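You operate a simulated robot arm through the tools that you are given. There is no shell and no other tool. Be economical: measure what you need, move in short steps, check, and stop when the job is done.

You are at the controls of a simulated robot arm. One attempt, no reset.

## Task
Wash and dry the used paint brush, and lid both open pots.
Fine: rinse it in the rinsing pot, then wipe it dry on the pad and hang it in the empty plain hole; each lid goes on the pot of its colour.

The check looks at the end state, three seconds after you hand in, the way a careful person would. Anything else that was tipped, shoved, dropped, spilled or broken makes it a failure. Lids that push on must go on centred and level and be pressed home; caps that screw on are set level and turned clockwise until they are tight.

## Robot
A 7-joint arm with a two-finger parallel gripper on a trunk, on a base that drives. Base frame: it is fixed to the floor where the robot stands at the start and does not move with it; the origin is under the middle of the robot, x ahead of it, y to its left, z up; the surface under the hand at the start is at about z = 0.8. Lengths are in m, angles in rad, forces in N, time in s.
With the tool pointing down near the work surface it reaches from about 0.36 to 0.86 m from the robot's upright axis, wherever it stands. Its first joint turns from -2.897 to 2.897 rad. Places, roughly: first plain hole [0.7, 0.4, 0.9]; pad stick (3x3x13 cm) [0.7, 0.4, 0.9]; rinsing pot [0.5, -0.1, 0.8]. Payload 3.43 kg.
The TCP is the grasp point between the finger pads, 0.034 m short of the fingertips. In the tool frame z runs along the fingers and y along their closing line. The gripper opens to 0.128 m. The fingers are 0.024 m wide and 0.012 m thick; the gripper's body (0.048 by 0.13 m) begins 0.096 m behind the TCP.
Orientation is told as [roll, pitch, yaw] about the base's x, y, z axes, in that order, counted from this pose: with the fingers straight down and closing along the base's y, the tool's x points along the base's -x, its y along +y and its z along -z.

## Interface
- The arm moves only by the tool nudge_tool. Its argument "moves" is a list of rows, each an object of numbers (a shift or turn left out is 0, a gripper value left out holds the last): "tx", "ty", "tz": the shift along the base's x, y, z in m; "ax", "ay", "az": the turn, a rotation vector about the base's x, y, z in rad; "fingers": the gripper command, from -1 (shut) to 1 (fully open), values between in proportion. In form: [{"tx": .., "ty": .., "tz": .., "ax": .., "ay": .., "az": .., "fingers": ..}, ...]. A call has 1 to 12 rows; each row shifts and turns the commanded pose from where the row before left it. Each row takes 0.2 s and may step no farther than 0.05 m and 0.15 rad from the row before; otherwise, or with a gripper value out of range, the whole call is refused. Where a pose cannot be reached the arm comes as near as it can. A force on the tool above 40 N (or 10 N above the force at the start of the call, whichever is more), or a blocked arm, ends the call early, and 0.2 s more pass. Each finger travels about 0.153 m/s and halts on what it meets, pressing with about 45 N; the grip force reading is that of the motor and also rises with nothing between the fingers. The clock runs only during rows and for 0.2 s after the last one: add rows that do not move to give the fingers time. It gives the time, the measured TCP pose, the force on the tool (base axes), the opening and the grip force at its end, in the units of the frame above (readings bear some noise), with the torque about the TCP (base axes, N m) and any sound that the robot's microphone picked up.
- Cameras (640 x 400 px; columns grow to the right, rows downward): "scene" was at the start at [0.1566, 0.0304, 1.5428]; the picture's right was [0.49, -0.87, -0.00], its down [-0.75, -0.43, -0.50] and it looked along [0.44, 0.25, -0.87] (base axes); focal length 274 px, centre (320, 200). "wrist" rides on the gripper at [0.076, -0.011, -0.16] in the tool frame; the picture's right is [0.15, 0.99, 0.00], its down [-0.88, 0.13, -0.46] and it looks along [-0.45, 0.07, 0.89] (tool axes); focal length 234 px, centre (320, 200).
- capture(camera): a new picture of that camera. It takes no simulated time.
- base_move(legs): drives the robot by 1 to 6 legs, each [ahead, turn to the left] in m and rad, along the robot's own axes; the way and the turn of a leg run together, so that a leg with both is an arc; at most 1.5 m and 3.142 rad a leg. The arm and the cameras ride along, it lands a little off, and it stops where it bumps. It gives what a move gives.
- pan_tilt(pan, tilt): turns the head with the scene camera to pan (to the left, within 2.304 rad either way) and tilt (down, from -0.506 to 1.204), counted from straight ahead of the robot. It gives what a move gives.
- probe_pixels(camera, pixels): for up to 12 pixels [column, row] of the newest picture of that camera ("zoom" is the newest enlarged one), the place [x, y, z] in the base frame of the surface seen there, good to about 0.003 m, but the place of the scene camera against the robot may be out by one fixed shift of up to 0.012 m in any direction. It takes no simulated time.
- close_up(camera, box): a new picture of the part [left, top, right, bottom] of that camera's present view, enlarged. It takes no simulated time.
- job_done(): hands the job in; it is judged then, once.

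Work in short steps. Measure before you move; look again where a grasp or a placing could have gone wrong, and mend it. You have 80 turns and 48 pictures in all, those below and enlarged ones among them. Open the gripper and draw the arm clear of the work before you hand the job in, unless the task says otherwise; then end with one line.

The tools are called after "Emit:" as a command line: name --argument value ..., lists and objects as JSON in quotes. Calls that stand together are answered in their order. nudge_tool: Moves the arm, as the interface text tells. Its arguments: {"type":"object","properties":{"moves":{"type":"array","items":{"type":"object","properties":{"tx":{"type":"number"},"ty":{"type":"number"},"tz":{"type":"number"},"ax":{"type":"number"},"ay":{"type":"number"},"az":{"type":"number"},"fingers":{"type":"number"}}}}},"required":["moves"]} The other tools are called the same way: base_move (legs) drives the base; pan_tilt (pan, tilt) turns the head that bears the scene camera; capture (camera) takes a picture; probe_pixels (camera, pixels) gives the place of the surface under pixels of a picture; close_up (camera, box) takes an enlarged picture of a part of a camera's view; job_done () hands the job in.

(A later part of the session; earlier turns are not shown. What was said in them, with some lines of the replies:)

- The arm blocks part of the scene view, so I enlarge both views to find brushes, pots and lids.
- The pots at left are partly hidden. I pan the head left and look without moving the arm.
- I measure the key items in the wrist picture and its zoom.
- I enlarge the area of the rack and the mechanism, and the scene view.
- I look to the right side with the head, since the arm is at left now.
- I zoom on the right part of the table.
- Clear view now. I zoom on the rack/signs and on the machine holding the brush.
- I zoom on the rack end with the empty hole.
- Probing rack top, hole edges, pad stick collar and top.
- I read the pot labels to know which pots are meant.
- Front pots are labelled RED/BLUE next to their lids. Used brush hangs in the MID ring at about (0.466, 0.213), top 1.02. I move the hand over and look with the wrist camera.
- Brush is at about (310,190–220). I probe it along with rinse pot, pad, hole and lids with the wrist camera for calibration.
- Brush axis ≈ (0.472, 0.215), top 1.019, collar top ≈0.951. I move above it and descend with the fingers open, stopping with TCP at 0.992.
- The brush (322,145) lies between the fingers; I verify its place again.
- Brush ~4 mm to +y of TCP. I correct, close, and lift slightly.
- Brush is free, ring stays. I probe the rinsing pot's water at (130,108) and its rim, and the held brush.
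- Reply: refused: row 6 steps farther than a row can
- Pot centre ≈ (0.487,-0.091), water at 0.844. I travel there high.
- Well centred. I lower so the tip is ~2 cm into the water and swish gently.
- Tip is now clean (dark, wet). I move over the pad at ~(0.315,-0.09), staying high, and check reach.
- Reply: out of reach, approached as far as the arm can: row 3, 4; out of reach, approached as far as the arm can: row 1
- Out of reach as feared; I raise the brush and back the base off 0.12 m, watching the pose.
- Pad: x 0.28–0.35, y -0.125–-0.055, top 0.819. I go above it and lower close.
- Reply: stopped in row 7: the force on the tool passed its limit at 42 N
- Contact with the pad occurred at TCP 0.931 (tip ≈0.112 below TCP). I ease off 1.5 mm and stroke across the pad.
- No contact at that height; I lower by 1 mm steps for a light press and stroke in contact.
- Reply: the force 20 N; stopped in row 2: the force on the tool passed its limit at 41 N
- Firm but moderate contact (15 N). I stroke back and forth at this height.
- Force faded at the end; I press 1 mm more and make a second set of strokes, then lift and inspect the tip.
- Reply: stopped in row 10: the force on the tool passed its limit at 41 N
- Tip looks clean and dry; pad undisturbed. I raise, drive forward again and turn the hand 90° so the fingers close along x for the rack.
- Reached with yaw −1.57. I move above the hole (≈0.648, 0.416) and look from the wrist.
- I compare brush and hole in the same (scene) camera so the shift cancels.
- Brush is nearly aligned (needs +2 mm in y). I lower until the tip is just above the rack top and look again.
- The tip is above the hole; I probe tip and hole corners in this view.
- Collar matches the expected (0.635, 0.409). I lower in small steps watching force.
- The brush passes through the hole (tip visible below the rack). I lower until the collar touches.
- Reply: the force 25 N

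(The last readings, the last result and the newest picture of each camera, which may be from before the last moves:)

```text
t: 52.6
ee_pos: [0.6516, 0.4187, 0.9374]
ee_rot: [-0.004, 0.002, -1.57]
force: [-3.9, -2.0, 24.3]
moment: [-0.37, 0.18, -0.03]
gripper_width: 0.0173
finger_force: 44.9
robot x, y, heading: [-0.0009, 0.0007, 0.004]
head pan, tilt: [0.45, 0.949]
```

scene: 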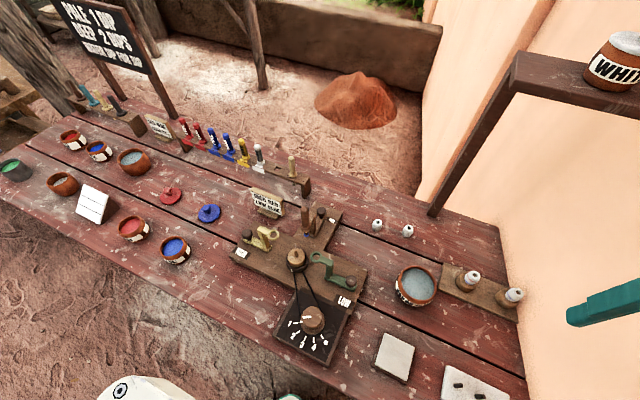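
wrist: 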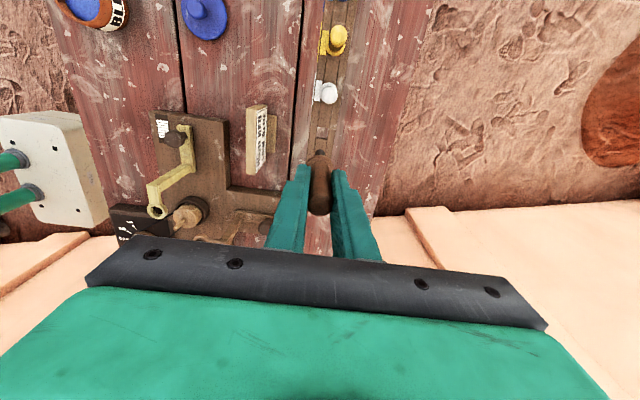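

Collar is seated (24 N). I ease 1.5 mm, open a little, and draw straight up.

Emit:
nudge_tool --moves '[{"tz": 0.0015}, {"fingers": -0.6}, {"fingers": -0.4}, {"fingers": -0.2}, {}, {"tz": 0.02}, {"tz": 0.04}, {"tz": 0.05}, {"tz": 0.05}, {"tz": 0.04}, {}]'

Emit:
close_up --camera "scene" --box '[150, 130, 330, 230]'

```text
t: 55.0
ee_pos: [0.6503, 0.4202, 1.137]
ee_rot: [-0.009, 0.001, -1.569]
force: [-1.2, -0.2, -0.1]
moment: [-0.02, 0.02, -0.04]
gripper_width: 0.0513
finger_force: 0.1
robot x, y, heading: [-0.0025, 0.0016, 0.004]
head pan, tilt: [0.45, 0.949]
```

```text
3.56 times, centred on (240, 180) of scene
```

zoom: 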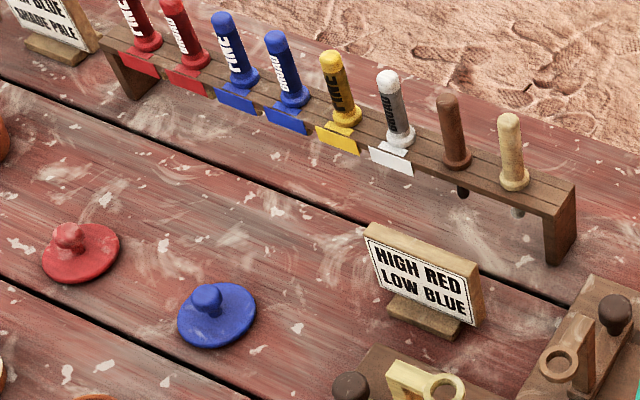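

Brush hangs well. Now the lids: I turn the hand back to yaw 0 and go near the blue lid for a wrist look.

Emit:
nudge_tool --moves '[{"tx": -0.03, "az": 0.15}, {"tx": -0.03, "ty": 0.01, "az": 0.15}, {"tx": -0.03, "ty": 0.015, "az": 0.15}, {"tx": -0.03, "ty": 0.02, "az": 0.15}, {"tx": -0.03, "ty": 0.02, "az": 0.15}, {"tx": -0.03, "ty": 0.02, "az": 0.15}, {"tx": -0.03, "ty": 0.015, "az": 0.15}, {"tx": -0.03, "ty": 0.01, "az": 0.15}, {"tx": -0.03, "ty": 0.01, "az": 0.15}, {"ty": 0.005, "az": 0.15, "tz": -0.03}, {"az": 0.07, "ax": 0.009, "tz": -0.03}, {}]'

Emit:
capture --camera "wrist"

```text
t: 57.6
ee_pos: [0.3814, 0.5433, 1.0771]
ee_rot: [0.003, -0.001, 0.002]
force: [0.4, -0.8, -0.4]
moment: [0.0, -0.03, 0.0]
gripper_width: 0.051
finger_force: 0.0
robot x, y, heading: [-0.0055, 0.005, 0.006]
head pan, tilt: [0.45, 0.949]
```

```text
13 pictures are left
```

wrist: 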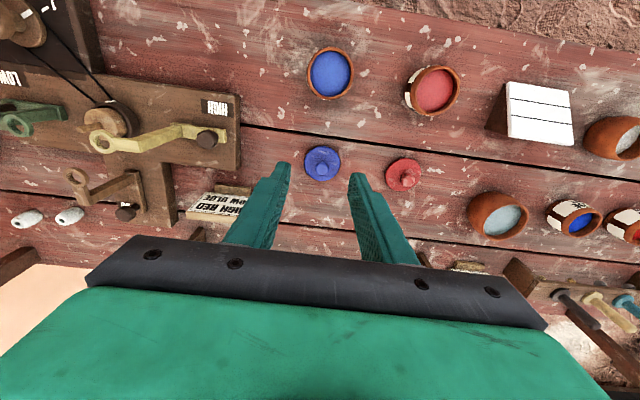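

I probe lids, knobs and pot rims (blue pot rim about 307–354 × 48–100; red 409–460 × 66–115).

Emit:
probe_pixels --camera "wrist" --pixels '[[309, 73], [352, 73], [329, 50], [331, 97], [330, 73], [307, 163], [340, 163], [321, 149], [321, 165], [322, 170], [321, 179], [322, 174]]'

Emit:
probe_pixels --camera "wrist" --pixels '[[413, 92], [458, 88], [440, 69], [431, 113], [434, 91], [388, 173], [419, 172], [403, 161], [407, 175], [409, 180], [403, 189], [409, 184]]'

Emit:
close_up --camera "wrist" --box '[280, 40, 480, 200]'

```text
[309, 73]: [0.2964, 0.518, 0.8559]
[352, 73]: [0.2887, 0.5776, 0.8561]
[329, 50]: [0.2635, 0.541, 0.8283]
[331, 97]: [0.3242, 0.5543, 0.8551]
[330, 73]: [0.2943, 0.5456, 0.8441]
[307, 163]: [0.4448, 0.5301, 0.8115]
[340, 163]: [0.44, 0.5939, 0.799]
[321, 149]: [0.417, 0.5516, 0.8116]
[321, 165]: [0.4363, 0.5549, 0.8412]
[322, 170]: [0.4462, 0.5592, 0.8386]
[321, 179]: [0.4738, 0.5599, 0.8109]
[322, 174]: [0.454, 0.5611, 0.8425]
```

```text
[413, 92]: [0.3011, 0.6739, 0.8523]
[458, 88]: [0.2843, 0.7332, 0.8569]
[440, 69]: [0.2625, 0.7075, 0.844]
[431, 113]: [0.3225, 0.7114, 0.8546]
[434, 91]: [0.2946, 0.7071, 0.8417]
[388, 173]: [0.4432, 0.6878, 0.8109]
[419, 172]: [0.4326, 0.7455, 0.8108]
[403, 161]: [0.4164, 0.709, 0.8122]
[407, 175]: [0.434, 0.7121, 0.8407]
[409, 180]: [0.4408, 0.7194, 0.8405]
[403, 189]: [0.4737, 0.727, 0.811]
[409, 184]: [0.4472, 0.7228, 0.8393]
```

```text
2.50 times, centred on (380, 120) of wrist
```

zoom: 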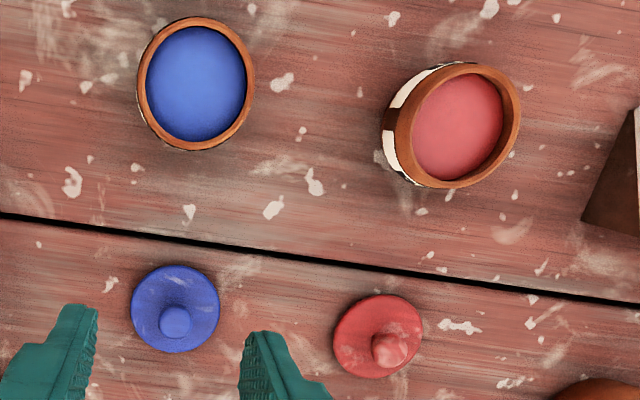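

Blue lid centre ≈ (0.4455, 0.559), knob top 0.842, disc top 0.811. Blue pot centre ≈ (0.2945, 0.547), rim 0.8555. I go down onto the blue knob.

Emit:
nudge_tool --moves '[{"tx": 0.04, "ty": 0.016}, {"tx": 0.024}, {"tz": -0.05}, {"tz": -0.05}, {"tz": -0.04}, {"tz": -0.04}, {"tz": -0.02}, {"tz": -0.02}, {}]'

Emit:
capture --camera "wrist"

```text
t: 59.6
ee_pos: [0.4442, 0.5615, 0.8577]
ee_rot: [0.004, 0.0, 0.0]
force: [-0.3, 0.2, 0.3]
moment: [0.01, 0.01, 0.0]
gripper_width: 0.0512
finger_force: 0.2
robot x, y, heading: [0.0011, -0.0041, 0.003]
head pan, tilt: [0.45, 0.949]
```

```text
11 pictures are left
```

wrist: 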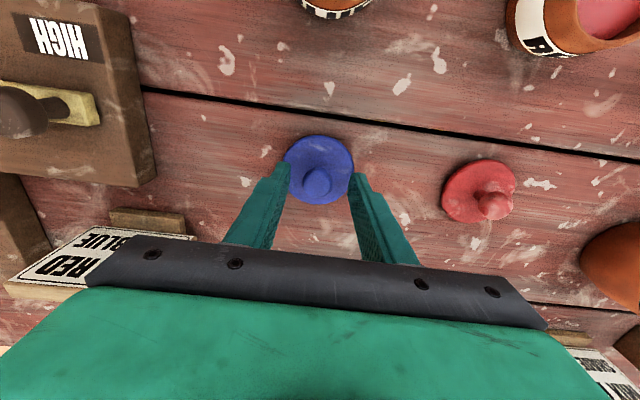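

Knob is between the fingers. I lower 8 mm, close, and lift.

Emit:
nudge_tool --moves '[{"tz": -0.008, "ax": -0.003}, {"fingers": -0.5}, {"fingers": -0.7}, {"fingers": -1}, {"fingers": -1}, {"fingers": -1}]'

Emit:
nudge_tool --moves '[{"tz": 0.02}, {"tz": 0.03}, {"tz": 0.03}, {"tz": 0.02}, {}]'

Emit:
nudge_tool --moves '[{"tx": -0.05}, {"tx": -0.05}, {"tx": -0.047, "ty": -0.012}, {}]'

Emit:
capture --camera "wrist"

```text
t: 61.0
ee_pos: [0.4456, 0.5598, 0.8507]
ee_rot: [0.001, 0.001, 0.0]
force: [0.3, -0.1, 1.8]
moment: [0.05, 0.0, 0.03]
gripper_width: 0.0232
finger_force: 45.1
robot x, y, heading: [0.0026, -0.0001, 0.005]
head pan, tilt: [0.45, 0.949]
```

```text
t: 62.2
ee_pos: [0.4447, 0.559, 0.9492]
ee_rot: [-0.001, 0.002, 0.001]
force: [0.6, -0.8, -0.7]
moment: [0.0, 0.01, -0.01]
gripper_width: 0.0233
finger_force: 44.7
robot x, y, heading: [-0.0031, 0.003, 0.001]
head pan, tilt: [0.45, 0.949]
```

```text
t: 63.2
ee_pos: [0.2996, 0.5471, 0.9494]
ee_rot: [0.002, -0.001, -0.002]
force: [0.3, 0.0, 0.3]
moment: [-0.02, 0.01, -0.01]
gripper_width: 0.0232
finger_force: 45.3
robot x, y, heading: [-0.0013, -0.0012, -0.0]
head pan, tilt: [0.45, 0.949]
```

```text
10 pictures are left
```

wrist: 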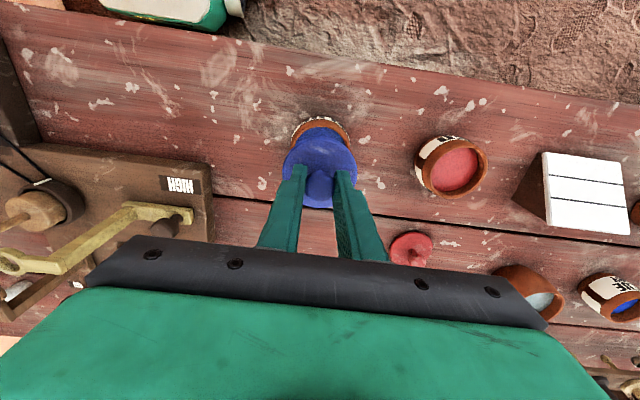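

Lid held, level. I measure the held lid's edges and both pot rims again.

Emit:
probe_pixels --camera "wrist" --pixels '[[288, 168], [354, 170], [321, 130], [318, 155], [321, 118], [300, 127], [345, 127], [425, 168], [484, 162], [459, 140], [449, 196], [454, 168]]'

Emit:
close_up --camera "scene" --box '[100, 180, 240, 270]'

```text
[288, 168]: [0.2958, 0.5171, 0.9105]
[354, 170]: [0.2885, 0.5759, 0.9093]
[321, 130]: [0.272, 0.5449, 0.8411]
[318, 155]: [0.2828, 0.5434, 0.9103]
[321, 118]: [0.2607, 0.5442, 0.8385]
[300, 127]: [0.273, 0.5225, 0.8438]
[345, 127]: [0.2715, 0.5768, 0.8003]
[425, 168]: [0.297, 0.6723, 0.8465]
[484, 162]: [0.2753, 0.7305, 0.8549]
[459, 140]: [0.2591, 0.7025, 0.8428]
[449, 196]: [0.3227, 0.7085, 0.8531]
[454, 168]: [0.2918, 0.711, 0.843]
```

```text
4.44 times, centred on (170, 225) of scene
```

zoom: 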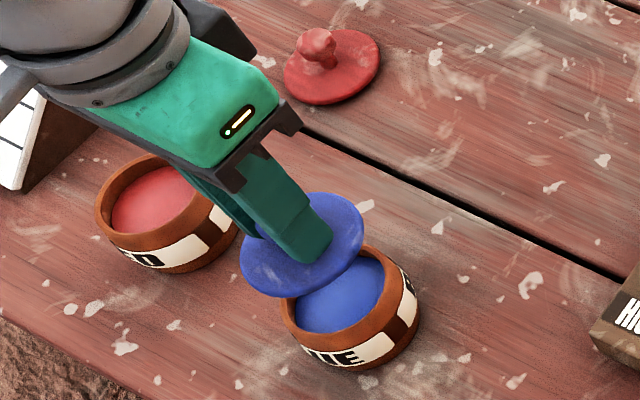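

Lid is centred in the grip (y 0.5465, TCP 0.547). I shift −5 mm in x and lower to just above the rim.

Emit:
nudge_tool --moves '[{"tx": -0.005, "tz": -0.02, "ax": -0.001}, {"tz": -0.015}, {}]'

Emit:
close_up --camera "scene" --box '[130, 210, 220, 280]'

Emit:
close_up --camera "wrist" --box '[260, 90, 380, 220]'

```text
t: 64.0
ee_pos: [0.2932, 0.5474, 0.9134]
ee_rot: [-0.001, 0.0, -0.001]
force: [0.5, -0.3, -1.1]
moment: [0.03, -0.01, -0.03]
gripper_width: 0.0232
finger_force: 44.5
robot x, y, heading: [-0.0041, -0.0033, 0.003]
head pan, tilt: [0.45, 0.949]
```

```text
5.71 times, centred on (175, 245) of scene
```

zoom: 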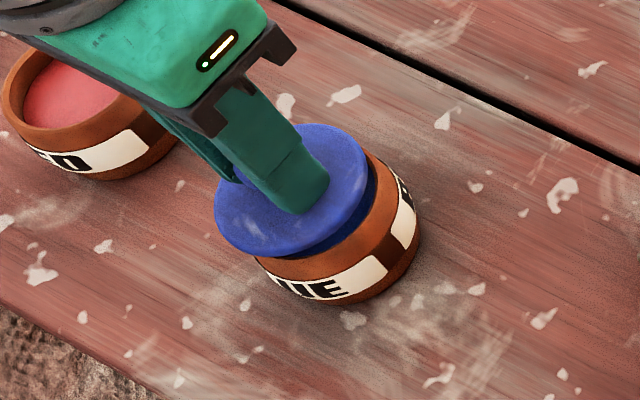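

```text
3.08 times, centred on (320, 155) of wrist
```

zoom: 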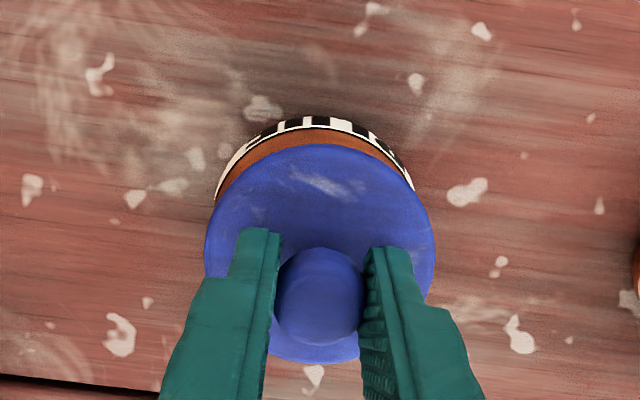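

Lid hovers just above the rim; pot about 1 mm toward −y. I correct and lower gently.

Emit:
nudge_tool --moves '[{"ty": -0.001, "tx": 0.001, "tz": -0.003}, {"tz": -0.003}, {"tz": -0.002}, {}]'

Emit:
nudge_tool --moves '[{"tz": -0.002}, {"tz": -0.002}, {}]'

```text
t: 65.0
ee_pos: [0.2944, 0.5465, 0.9065]
ee_rot: [-0.001, 0.002, 0.0]
force: [-0.4, 0.4, -0.8]
moment: [-0.03, 0.0, 0.0]
gripper_width: 0.0231
finger_force: 45.5
robot x, y, heading: [-0.0028, -0.0019, 0.002]
head pan, tilt: [0.45, 0.949]
```

```text
t: 65.8
ee_pos: [0.2927, 0.5465, 0.9035]
ee_rot: [0.001, 0.002, -0.001]
force: [0.2, 1.1, -0.4]
moment: [0.02, 0.04, 0.01]
gripper_width: 0.0232
finger_force: 45.0
robot x, y, heading: [-0.0029, -0.004, 0.008]
head pan, tilt: [0.45, 0.949]
```

No contact yet; continue in 2 mm steps.

Emit:
nudge_tool --moves '[{"tz": -0.002}, {"tz": -0.002}, {}]'

Emit:
nudge_tool --moves '[{"tz": -0.002}, {"tz": -0.001}, {}]'

```text
t: 66.6
ee_pos: [0.2951, 0.5471, 0.8998]
ee_rot: [-0.001, 0.002, 0.0]
force: [4.1, -0.7, 24.5]
moment: [-0.03, -0.1, 0.01]
gripper_width: 0.0229
finger_force: 45.1
robot x, y, heading: [0.002, 0.0007, 0.01]
head pan, tilt: [0.45, 0.949]
```

```text
t: 67.1
ee_pos: [0.2949, 0.5468, 0.8997]
ee_rot: [0.003, 0.0, 0.0]
force: [1.1, -1.6, 8.9]
moment: [-0.13, 0.08, 0.0]
gripper_width: 0.0232
finger_force: 45.0
robot x, y, heading: [-0.0016, 0.001, 0.0]
head pan, tilt: [0.45, 0.949]
stopped in row 2: the force on the tool passed its limit at 43 N (the readings are from after the stop); the commanded pose is now the measured one
```

Plug went in and the disc now bears on the rim (lid top ≈0.860, rim 0.8555). I press once more to check that it is home.

Emit:
nudge_tool --moves '[{"tz": -0.002}, {"tz": -0.002}, {}]'

Emit:
nudge_tool --moves '[{"tz": -0.001}, {"tz": -0.002}, {}]'

Emit:
close_up --camera "scene" --box '[130, 210, 220, 280]'

```text
t: 67.7
ee_pos: [0.2952, 0.5469, 0.8989]
ee_rot: [0.003, -0.002, 0.0]
force: [-1.0, -7.5, 13.7]
moment: [-0.31, 0.19, 0.05]
gripper_width: 0.0232
finger_force: 45.1
robot x, y, heading: [-0.0056, 0.0026, 0.004]
head pan, tilt: [0.45, 0.949]
stopped in row 2: the force on the tool passed its limit at 44 N (the readings are from after the stop); the commanded pose is now the measured one
```

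```text
t: 68.2
ee_pos: [0.2944, 0.5482, 0.8997]
ee_rot: [0.009, 0.0, -0.001]
force: [-0.8, -7.7, 14.0]
moment: [-0.3, 0.13, 0.07]
gripper_width: 0.0234
finger_force: 44.8
robot x, y, heading: [-0.0046, 0.0026, -0.0]
head pan, tilt: [0.45, 0.949]
stopped in row 2: the force on the tool passed its limit at 44 N (the readings are from after the stop); the commanded pose is now the measured one
```

```text
5.71 times, centred on (175, 245) of scene
```

zoom: 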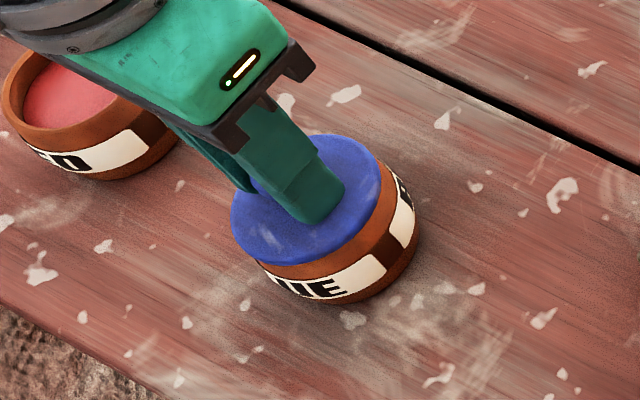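

I probe the lid's disc at several edges for level and height, and the pot rim beside it.

Emit:
probe_pixels --camera "zoom" --pixels '[[245, 225], [300, 258], [350, 240], [372, 180], [345, 150], [385, 190], [375, 230], [330, 262], [270, 265], [60, 115], [140, 125], [395, 175]]'

```text
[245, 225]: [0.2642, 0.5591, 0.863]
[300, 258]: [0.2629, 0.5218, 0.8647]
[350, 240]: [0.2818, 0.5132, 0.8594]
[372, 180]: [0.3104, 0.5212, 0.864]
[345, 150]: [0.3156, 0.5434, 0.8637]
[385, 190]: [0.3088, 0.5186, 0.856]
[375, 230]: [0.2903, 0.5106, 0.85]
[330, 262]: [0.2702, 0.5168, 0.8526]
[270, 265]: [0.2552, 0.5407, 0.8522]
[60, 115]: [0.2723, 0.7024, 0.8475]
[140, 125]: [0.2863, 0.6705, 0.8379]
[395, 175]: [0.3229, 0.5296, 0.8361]
```

Lid is level at all edges. I press a little harder in graded steps to be sure it is fully home, first levelling the hand.

Emit:
nudge_tool --moves '[{"ax": -0.008, "ty": -0.001}, {"tz": -0.001}, {}]'

Emit:
nudge_tool --moves '[{"tz": -0.001}, {}]'

Emit:
nudge_tool --moves '[{"tz": -0.001}, {}]'

```text
t: 69.0
ee_pos: [0.2951, 0.5476, 0.8998]
ee_rot: [0.002, -0.003, 0.001]
force: [0.1, -4.5, 29.0]
moment: [-0.05, 0.13, 0.02]
gripper_width: 0.023
finger_force: 45.2
robot x, y, heading: [0.0022, -0.0025, 0.008]
head pan, tilt: [0.45, 0.949]
```

```text
t: 69.4
ee_pos: [0.2939, 0.549, 0.8995]
ee_rot: [0.001, -0.005, 0.0]
force: [-1.3, -6.9, 12.4]
moment: [-0.33, 0.14, 0.03]
gripper_width: 0.0231
finger_force: 44.9
robot x, y, heading: [-0.0017, 0.0006, 0.002]
head pan, tilt: [0.45, 0.949]
stopped in row 1: the force on the tool passed its limit at 43 N (the readings are from after the stop); the commanded pose is now the measured one
```

```text
t: 70.0
ee_pos: [0.2936, 0.5485, 0.8982]
ee_rot: [0.004, -0.003, 0.001]
force: [1.2, -11.4, 33.9]
moment: [-0.3, 0.0, -0.02]
gripper_width: 0.0235
finger_force: 45.3
robot x, y, heading: [0.0014, -0.0027, 0.008]
head pan, tilt: [0.45, 0.949]
```

It is a hard stop: home. I relieve, open and lift away.

Emit:
nudge_tool --moves '[{"ty": -0.001, "tz": 0.002}, {"tz": 0.001}, {"fingers": -0.5}, {"fingers": -0.3}, {"fingers": -0.2}, {}, {"tz": 0.03}, {"tz": 0.05}, {"tz": 0.05}, {"tz": 0.05}, {}]'

Emit:
capture --camera "wrist"

```text
t: 72.4
ee_pos: [0.2955, 0.5489, 1.0804]
ee_rot: [0.002, -0.005, -0.002]
force: [1.0, 0.3, -0.1]
moment: [-0.02, -0.01, 0.04]
gripper_width: 0.0511
finger_force: 0.2
robot x, y, heading: [-0.0049, -0.0006, 0.004]
head pan, tilt: [0.45, 0.949]
```

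```text
5 pictures are left
```

wrist: 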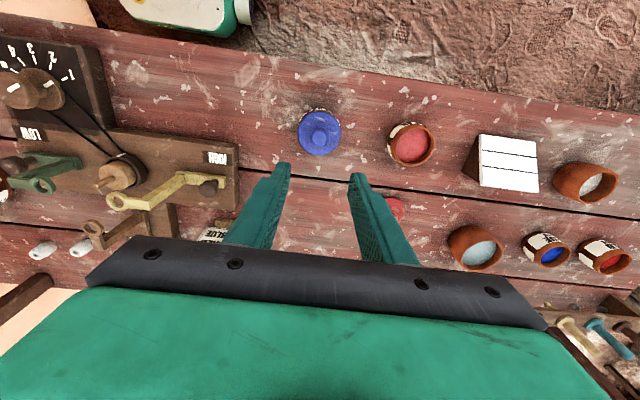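

Blue lid sits on its pot. I probe its level and the red pot's rim and paint centre.

Emit:
probe_pixels --camera "wrist" --pixels '[[302, 132], [338, 132], [320, 113], [319, 151], [320, 130], [396, 150], [435, 143], [417, 128], [410, 164], [412, 145], [425, 161], [404, 131]]'

```text
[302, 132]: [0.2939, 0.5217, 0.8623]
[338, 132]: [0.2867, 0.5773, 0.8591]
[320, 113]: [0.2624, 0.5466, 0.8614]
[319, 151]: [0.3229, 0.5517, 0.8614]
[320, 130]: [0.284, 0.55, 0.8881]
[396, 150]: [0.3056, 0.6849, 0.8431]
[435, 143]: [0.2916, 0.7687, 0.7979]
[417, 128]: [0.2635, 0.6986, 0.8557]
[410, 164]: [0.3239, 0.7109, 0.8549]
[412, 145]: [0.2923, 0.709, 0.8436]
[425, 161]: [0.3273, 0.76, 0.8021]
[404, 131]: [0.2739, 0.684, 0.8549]
```

Blue lid level at 0.861 all round. Red lid centre ≈ (0.4447, 0.7175), red pot centre ≈ (0.2938, 0.7045). I go to the red lid.

Emit:
nudge_tool --moves '[{"tx": 0.03, "ty": 0.035, "ay": 0.005, "ax": -0.002}, {"tx": 0.03, "ty": 0.035}, {"tx": 0.03, "ty": 0.035}, {"tx": 0.03, "ty": 0.035}, {"tx": 0.029, "ty": 0.0286}, {"tz": -0.05}, {"tz": -0.05}, {"tz": -0.05}, {"tz": -0.04}, {"tz": -0.02}, {}]'

Emit:
capture --camera "wrist"

```text
t: 74.8
ee_pos: [0.4474, 0.7177, 0.8699]
ee_rot: [0.001, 0.002, 0.001]
force: [0.4, 0.2, -1.0]
moment: [0.0, -0.02, 0.04]
gripper_width: 0.0513
finger_force: 0.0
robot x, y, heading: [-0.0029, 0.0004, 0.007]
head pan, tilt: [0.45, 0.949]
```

```text
4 pictures are left
```

wrist: 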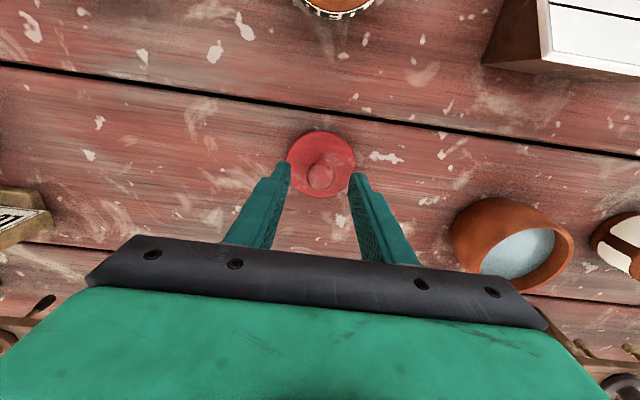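

Reach is fine; a last check of the lid edges, then I lower to 0.8505.

Emit:
probe_pixels --camera "wrist" --pixels '[[291, 162], [351, 164], [321, 134], [320, 194], [321, 176]]'

Emit:
nudge_tool --moves '[{"tz": -0.01}, {"tz": -0.0095, "tx": -0.0015}, {}]'

```text
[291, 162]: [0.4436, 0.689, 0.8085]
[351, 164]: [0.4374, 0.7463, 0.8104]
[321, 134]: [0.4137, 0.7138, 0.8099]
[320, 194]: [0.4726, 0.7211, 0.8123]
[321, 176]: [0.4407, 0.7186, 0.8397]
```

```text
t: 75.6
ee_pos: [0.4418, 0.7133, 0.8504]
ee_rot: [0.001, -0.002, 0.0]
force: [-0.1, -1.1, 0.3]
moment: [-0.02, 0.0, 0.01]
gripper_width: 0.051
finger_force: 0.0
out of reach, approached as far as the arm can: row 2
robot x, y, heading: [-0.0028, -0.0011, 0.003]
head pan, tilt: [0.45, 0.949]
```

Slightly beyond reach, so I raise, and drive 5 cm ahead to have margin.

Emit:
nudge_tool --moves '[{"tz": 0.04}, {"tz": 0.05}, {"tz": 0.05, "tx": -0.0}, {}]'

Emit:
base_move --legs '[[0.05, 0]]'

```text
t: 76.6
ee_pos: [0.4387, 0.7108, 0.9924]
ee_rot: [0.0, 0.001, 0.001]
force: [-0.4, -0.1, 0.5]
moment: [0.02, -0.02, -0.03]
gripper_width: 0.051
finger_force: 0.0
robot x, y, heading: [0.0002, -0.0014, 0.003]
head pan, tilt: [0.45, 0.949]
```

```text
t: 77.6
ee_pos: [0.489, 0.7112, 0.991]
ee_rot: [0.001, 0.002, -0.001]
force: [-0.4, 0.5, 0.3]
moment: [0.03, -0.05, 0.01]
gripper_width: 0.051
finger_force: 0.0
robot x, y, heading: [0.0468, -0.0024, 0.003]
head pan, tilt: [0.45, 0.949]
```

Drove fine. Now to (0.4435, 0.7178) and down.

Emit:
nudge_tool --moves '[{"tx": -0.0455, "ty": 0.0066}, {"tz": -0.05}, {"tz": -0.05}, {"tz": -0.02}, {}]'

Emit:
nudge_tool --moves '[{"tz": -0.01}, {"tz": -0.0105}, {}]'

```text
t: 78.8
ee_pos: [0.4422, 0.7193, 0.8695]
ee_rot: [0.0, 0.001, -0.002]
force: [-1.3, -0.4, -0.1]
moment: [0.0, 0.0, 0.0]
gripper_width: 0.0515
finger_force: 0.0
robot x, y, heading: [0.0457, -0.0009, 0.005]
head pan, tilt: [0.45, 0.949]
```

```text
t: 79.6
ee_pos: [0.4432, 0.7175, 0.8492]
ee_rot: [0.0, 0.002, -0.001]
force: [0.3, -0.1, 0.5]
moment: [0.03, -0.01, -0.01]
gripper_width: 0.0511
finger_force: 0.0
robot x, y, heading: [0.0435, 0.0055, -0.0]
head pan, tilt: [0.45, 0.949]
```

In place (0.4432, 0.7175, 0.849). Grip, lift, carry over the red pot.

Emit:
nudge_tool --moves '[{"fingers": -0.5}, {"fingers": -0.7}, {"fingers": -1}, {"fingers": -1}, {"fingers": -1}]'

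Emit:
nudge_tool --moves '[{"tz": 0.02}, {"tz": 0.03}, {"tz": 0.03}, {"tz": 0.02}, {"tx": -0.049}, {"tx": -0.05}, {"tx": -0.049, "ty": -0.008}, {"ty": -0.005}, {"tz": -0.02}, {"tz": -0.012}, {}]'

Emit:
close_up --camera "wrist" --box '[260, 90, 380, 220]'

```text
t: 80.8
ee_pos: [0.4426, 0.7171, 0.8502]
ee_rot: [0.001, 0.001, -0.002]
force: [0.4, 0.1, 0.1]
moment: [0.03, 0.0, 0.02]
gripper_width: 0.0231
finger_force: 45.2
robot x, y, heading: [0.047, 0.0004, -0.003]
head pan, tilt: [0.45, 0.949]
```

```text
t: 83.2
ee_pos: [0.2954, 0.7058, 0.9178]
ee_rot: [-0.002, 0.002, -0.002]
force: [1.0, -0.1, 0.0]
moment: [-0.01, 0.03, -0.01]
gripper_width: 0.0233
finger_force: 45.1
robot x, y, heading: [0.0445, 0.0008, 0.001]
head pan, tilt: [0.45, 0.949]
```

```text
3.08 times, centred on (320, 155) of wrist
```

zoom: 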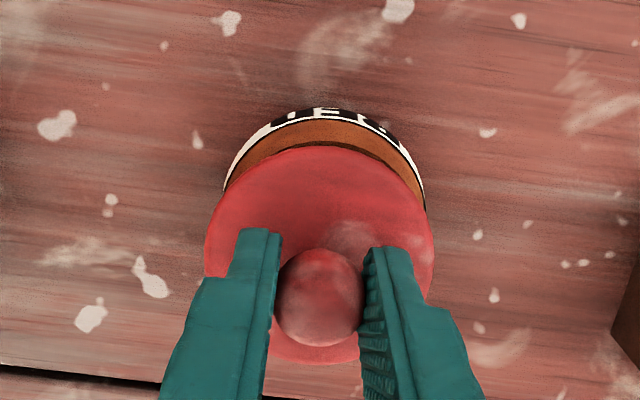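

The pot appears slightly to +y of the lid. I probe visible arc points of this zoom to fix the offset.

Emit:
probe_pixels --camera "zoom" --pixels '[[232, 172], [418, 172], [325, 108], [325, 128], [270, 130], [380, 130], [290, 135], [360, 135], [207, 240], [431, 240], [318, 165], [318, 355]]'

```text
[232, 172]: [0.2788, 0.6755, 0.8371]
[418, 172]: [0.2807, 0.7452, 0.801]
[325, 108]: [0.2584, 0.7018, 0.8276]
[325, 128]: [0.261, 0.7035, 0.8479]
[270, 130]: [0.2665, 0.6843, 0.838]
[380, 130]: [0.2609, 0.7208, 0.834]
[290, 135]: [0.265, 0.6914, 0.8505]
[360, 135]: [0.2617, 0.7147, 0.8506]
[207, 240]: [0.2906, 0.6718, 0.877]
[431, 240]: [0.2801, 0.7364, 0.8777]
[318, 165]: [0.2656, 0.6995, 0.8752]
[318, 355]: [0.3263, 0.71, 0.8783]
```

Fit: pot centre ≈ (0.294, 0.7074), lid centre ≈ (0.2955, 0.705). I shift by (−1.5, +2.3) mm and lower slowly.

Emit:
nudge_tool --moves '[{"tx": -0.0015, "ty": 0.0023, "tz": -0.004}, {"tz": -0.004}, {"tz": -0.002}, {}]'

Emit:
nudge_tool --moves '[{"tz": -0.002}, {"tz": -0.001}, {}]'

Emit:
nudge_tool --moves '[{"tz": -0.002}, {"tz": -0.001}, {}]'

```text
t: 84.2
ee_pos: [0.2935, 0.7075, 0.909]
ee_rot: [0.001, 0.001, -0.002]
force: [0.2, 0.1, -1.2]
moment: [0.02, 0.02, 0.04]
gripper_width: 0.0234
finger_force: 44.6
robot x, y, heading: [0.0464, 0.0049, 0.006]
head pan, tilt: [0.45, 0.949]
```

```text
t: 85.0
ee_pos: [0.2927, 0.7072, 0.9064]
ee_rot: [0.001, 0.0, 0.0]
force: [-0.3, -1.1, -0.1]
moment: [0.0, -0.02, -0.01]
gripper_width: 0.0233
finger_force: 45.3
robot x, y, heading: [0.045, 0.0049, -0.001]
head pan, tilt: [0.45, 0.949]
```

```text
t: 85.8
ee_pos: [0.2934, 0.7074, 0.9042]
ee_rot: [0.0, 0.002, -0.002]
force: [-0.3, 0.2, -1.1]
moment: [-0.02, 0.01, -0.03]
gripper_width: 0.0228
finger_force: 45.0
robot x, y, heading: [0.0492, -0.003, 0.006]
head pan, tilt: [0.45, 0.949]
```

Plug passing the rim without resistance; continue to contact near 0.900.

Emit:
nudge_tool --moves '[{"tz": -0.002}, {"tz": -0.001}, {}]'

Emit:
nudge_tool --moves '[{"tz": -0.002}, {}]'

Emit:
nudge_tool --moves '[{"tz": -0.002}, {}]'

```text
t: 86.6
ee_pos: [0.2935, 0.7084, 0.8999]
ee_rot: [0.001, 0.003, -0.002]
force: [0.9, -1.2, 1.2]
moment: [0.0, -0.01, 0.0]
gripper_width: 0.0232
finger_force: 44.7
robot x, y, heading: [0.0483, 0.0029, -0.002]
head pan, tilt: [0.45, 0.949]
```

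```text
t: 87.2
ee_pos: [0.2931, 0.7079, 0.9001]
ee_rot: [0.002, 0.002, -0.002]
force: [1.3, -4.5, 21.7]
moment: [-0.19, -0.08, -0.01]
gripper_width: 0.0234
finger_force: 45.0
robot x, y, heading: [0.0459, 0.0016, 0.006]
head pan, tilt: [0.45, 0.949]
```

```text
t: 87.7
ee_pos: [0.2938, 0.7075, 0.9005]
ee_rot: [0.004, 0.003, -0.002]
force: [-0.9, -4.8, 9.7]
moment: [-0.17, -0.01, 0.02]
gripper_width: 0.0232
finger_force: 45.6
robot x, y, heading: [0.0465, -0.0004, -0.001]
head pan, tilt: [0.45, 0.949]
stopped in row 2: the force on the tool passed its limit at 41 N (the readings are from after the stop); the commanded pose is now the measured one
```

Same seat height as the blue lid (0.900). Press once more, then release and rise.

Emit:
nudge_tool --moves '[{"tz": -0.002, "ax": -0.003}, {"tz": -0.001}, {}]'

Emit:
nudge_tool --moves '[{"tz": 0.001}, {"tz": 0.001}, {"fingers": -0.5}, {"fingers": -0.3}, {"fingers": -0.2}, {}, {"tz": 0.03}, {"tz": 0.05}, {"tz": 0.05}, {"tz": 0.05}, {}]'

Emit:
capture --camera "wrist"

```text
t: 88.5
ee_pos: [0.2932, 0.71, 0.9]
ee_rot: [0.007, -0.001, -0.002]
force: [-0.2, -4.4, 8.5]
moment: [-0.17, 0.04, 0.0]
gripper_width: 0.0234
finger_force: 45.1
robot x, y, heading: [0.0474, 0.0027, -0.001]
head pan, tilt: [0.45, 0.949]
stopped in row 3: the force on the tool passed its limit at 42 N (the readings are from after the stop); the commanded pose is now the measured one
```

```text
t: 90.8
ee_pos: [0.2946, 0.7083, 1.0831]
ee_rot: [0.004, 0.001, -0.002]
force: [-0.1, 0.4, -0.9]
moment: [0.0, -0.02, -0.01]
gripper_width: 0.0512
finger_force: 0.0
robot x, y, heading: [0.0466, 0.0006, 0.004]
head pan, tilt: [0.45, 0.949]
```

```text
2 pictures are left
```

wrist: 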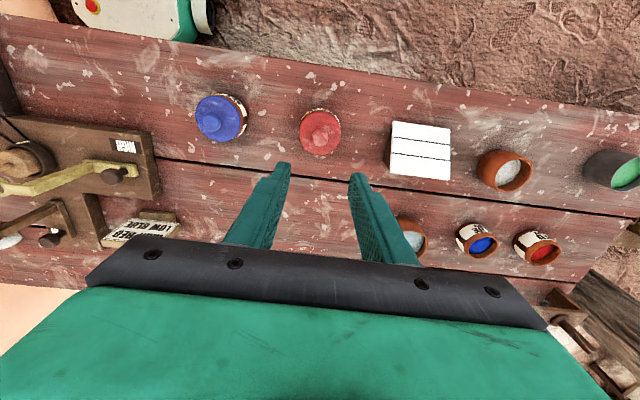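

Both lids on. I check the level of both with probes.

Emit:
probe_pixels --camera "wrist" --pixels '[[302, 132], [338, 132], [320, 113], [319, 150], [199, 118], [234, 122], [219, 100], [214, 138]]'

Emit:
nudge_tool --moves '[{"tz": 0.05}, {"tz": 0.05, "fingers": 0.5}, {"ty": -0.05}, {"ty": -0.05}, {"ty": -0.05}, {"ty": -0.05}, {"ty": -0.05}, {}]'

Emit:
close_up --camera "scene" --box '[60, 110, 320, 280]'

```text
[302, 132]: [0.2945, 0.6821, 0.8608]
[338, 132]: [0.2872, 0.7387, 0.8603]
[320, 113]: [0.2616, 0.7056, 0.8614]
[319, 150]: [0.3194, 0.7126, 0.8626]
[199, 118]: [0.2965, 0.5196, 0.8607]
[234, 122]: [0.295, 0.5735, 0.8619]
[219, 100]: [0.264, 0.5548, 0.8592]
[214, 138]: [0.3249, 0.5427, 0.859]
```

```text
t: 92.7
ee_pos: [0.2917, 0.4604, 1.1794]
ee_rot: [0.004, 0.001, -0.002]
force: [0.2, -0.2, -0.3]
moment: [-0.01, 0.03, -0.03]
gripper_width: 0.0963
finger_force: 0.1
robot x, y, heading: [0.0467, 0.0015, -0.001]
head pan, tilt: [0.45, 0.949]
```

```text
2.35 times, centred on (190, 195) of scene
```

zoom: 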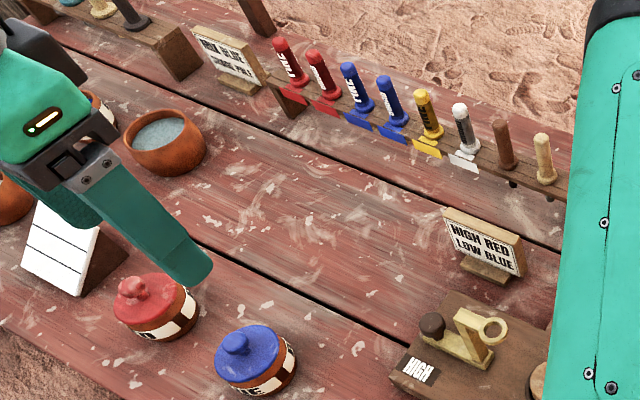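

The picture shows both lids seated level on their pots, the brush hanging in the plain hole, and the arm clear of the work. I hand in.

Emit:
job_done

```text
The job is handed in.
```

I rinsed the used brush, wiped it on the pad and hung it in the empty plain hole. The red and blue lids are on the front pots of their colours, level and pressed down to a hard stop.
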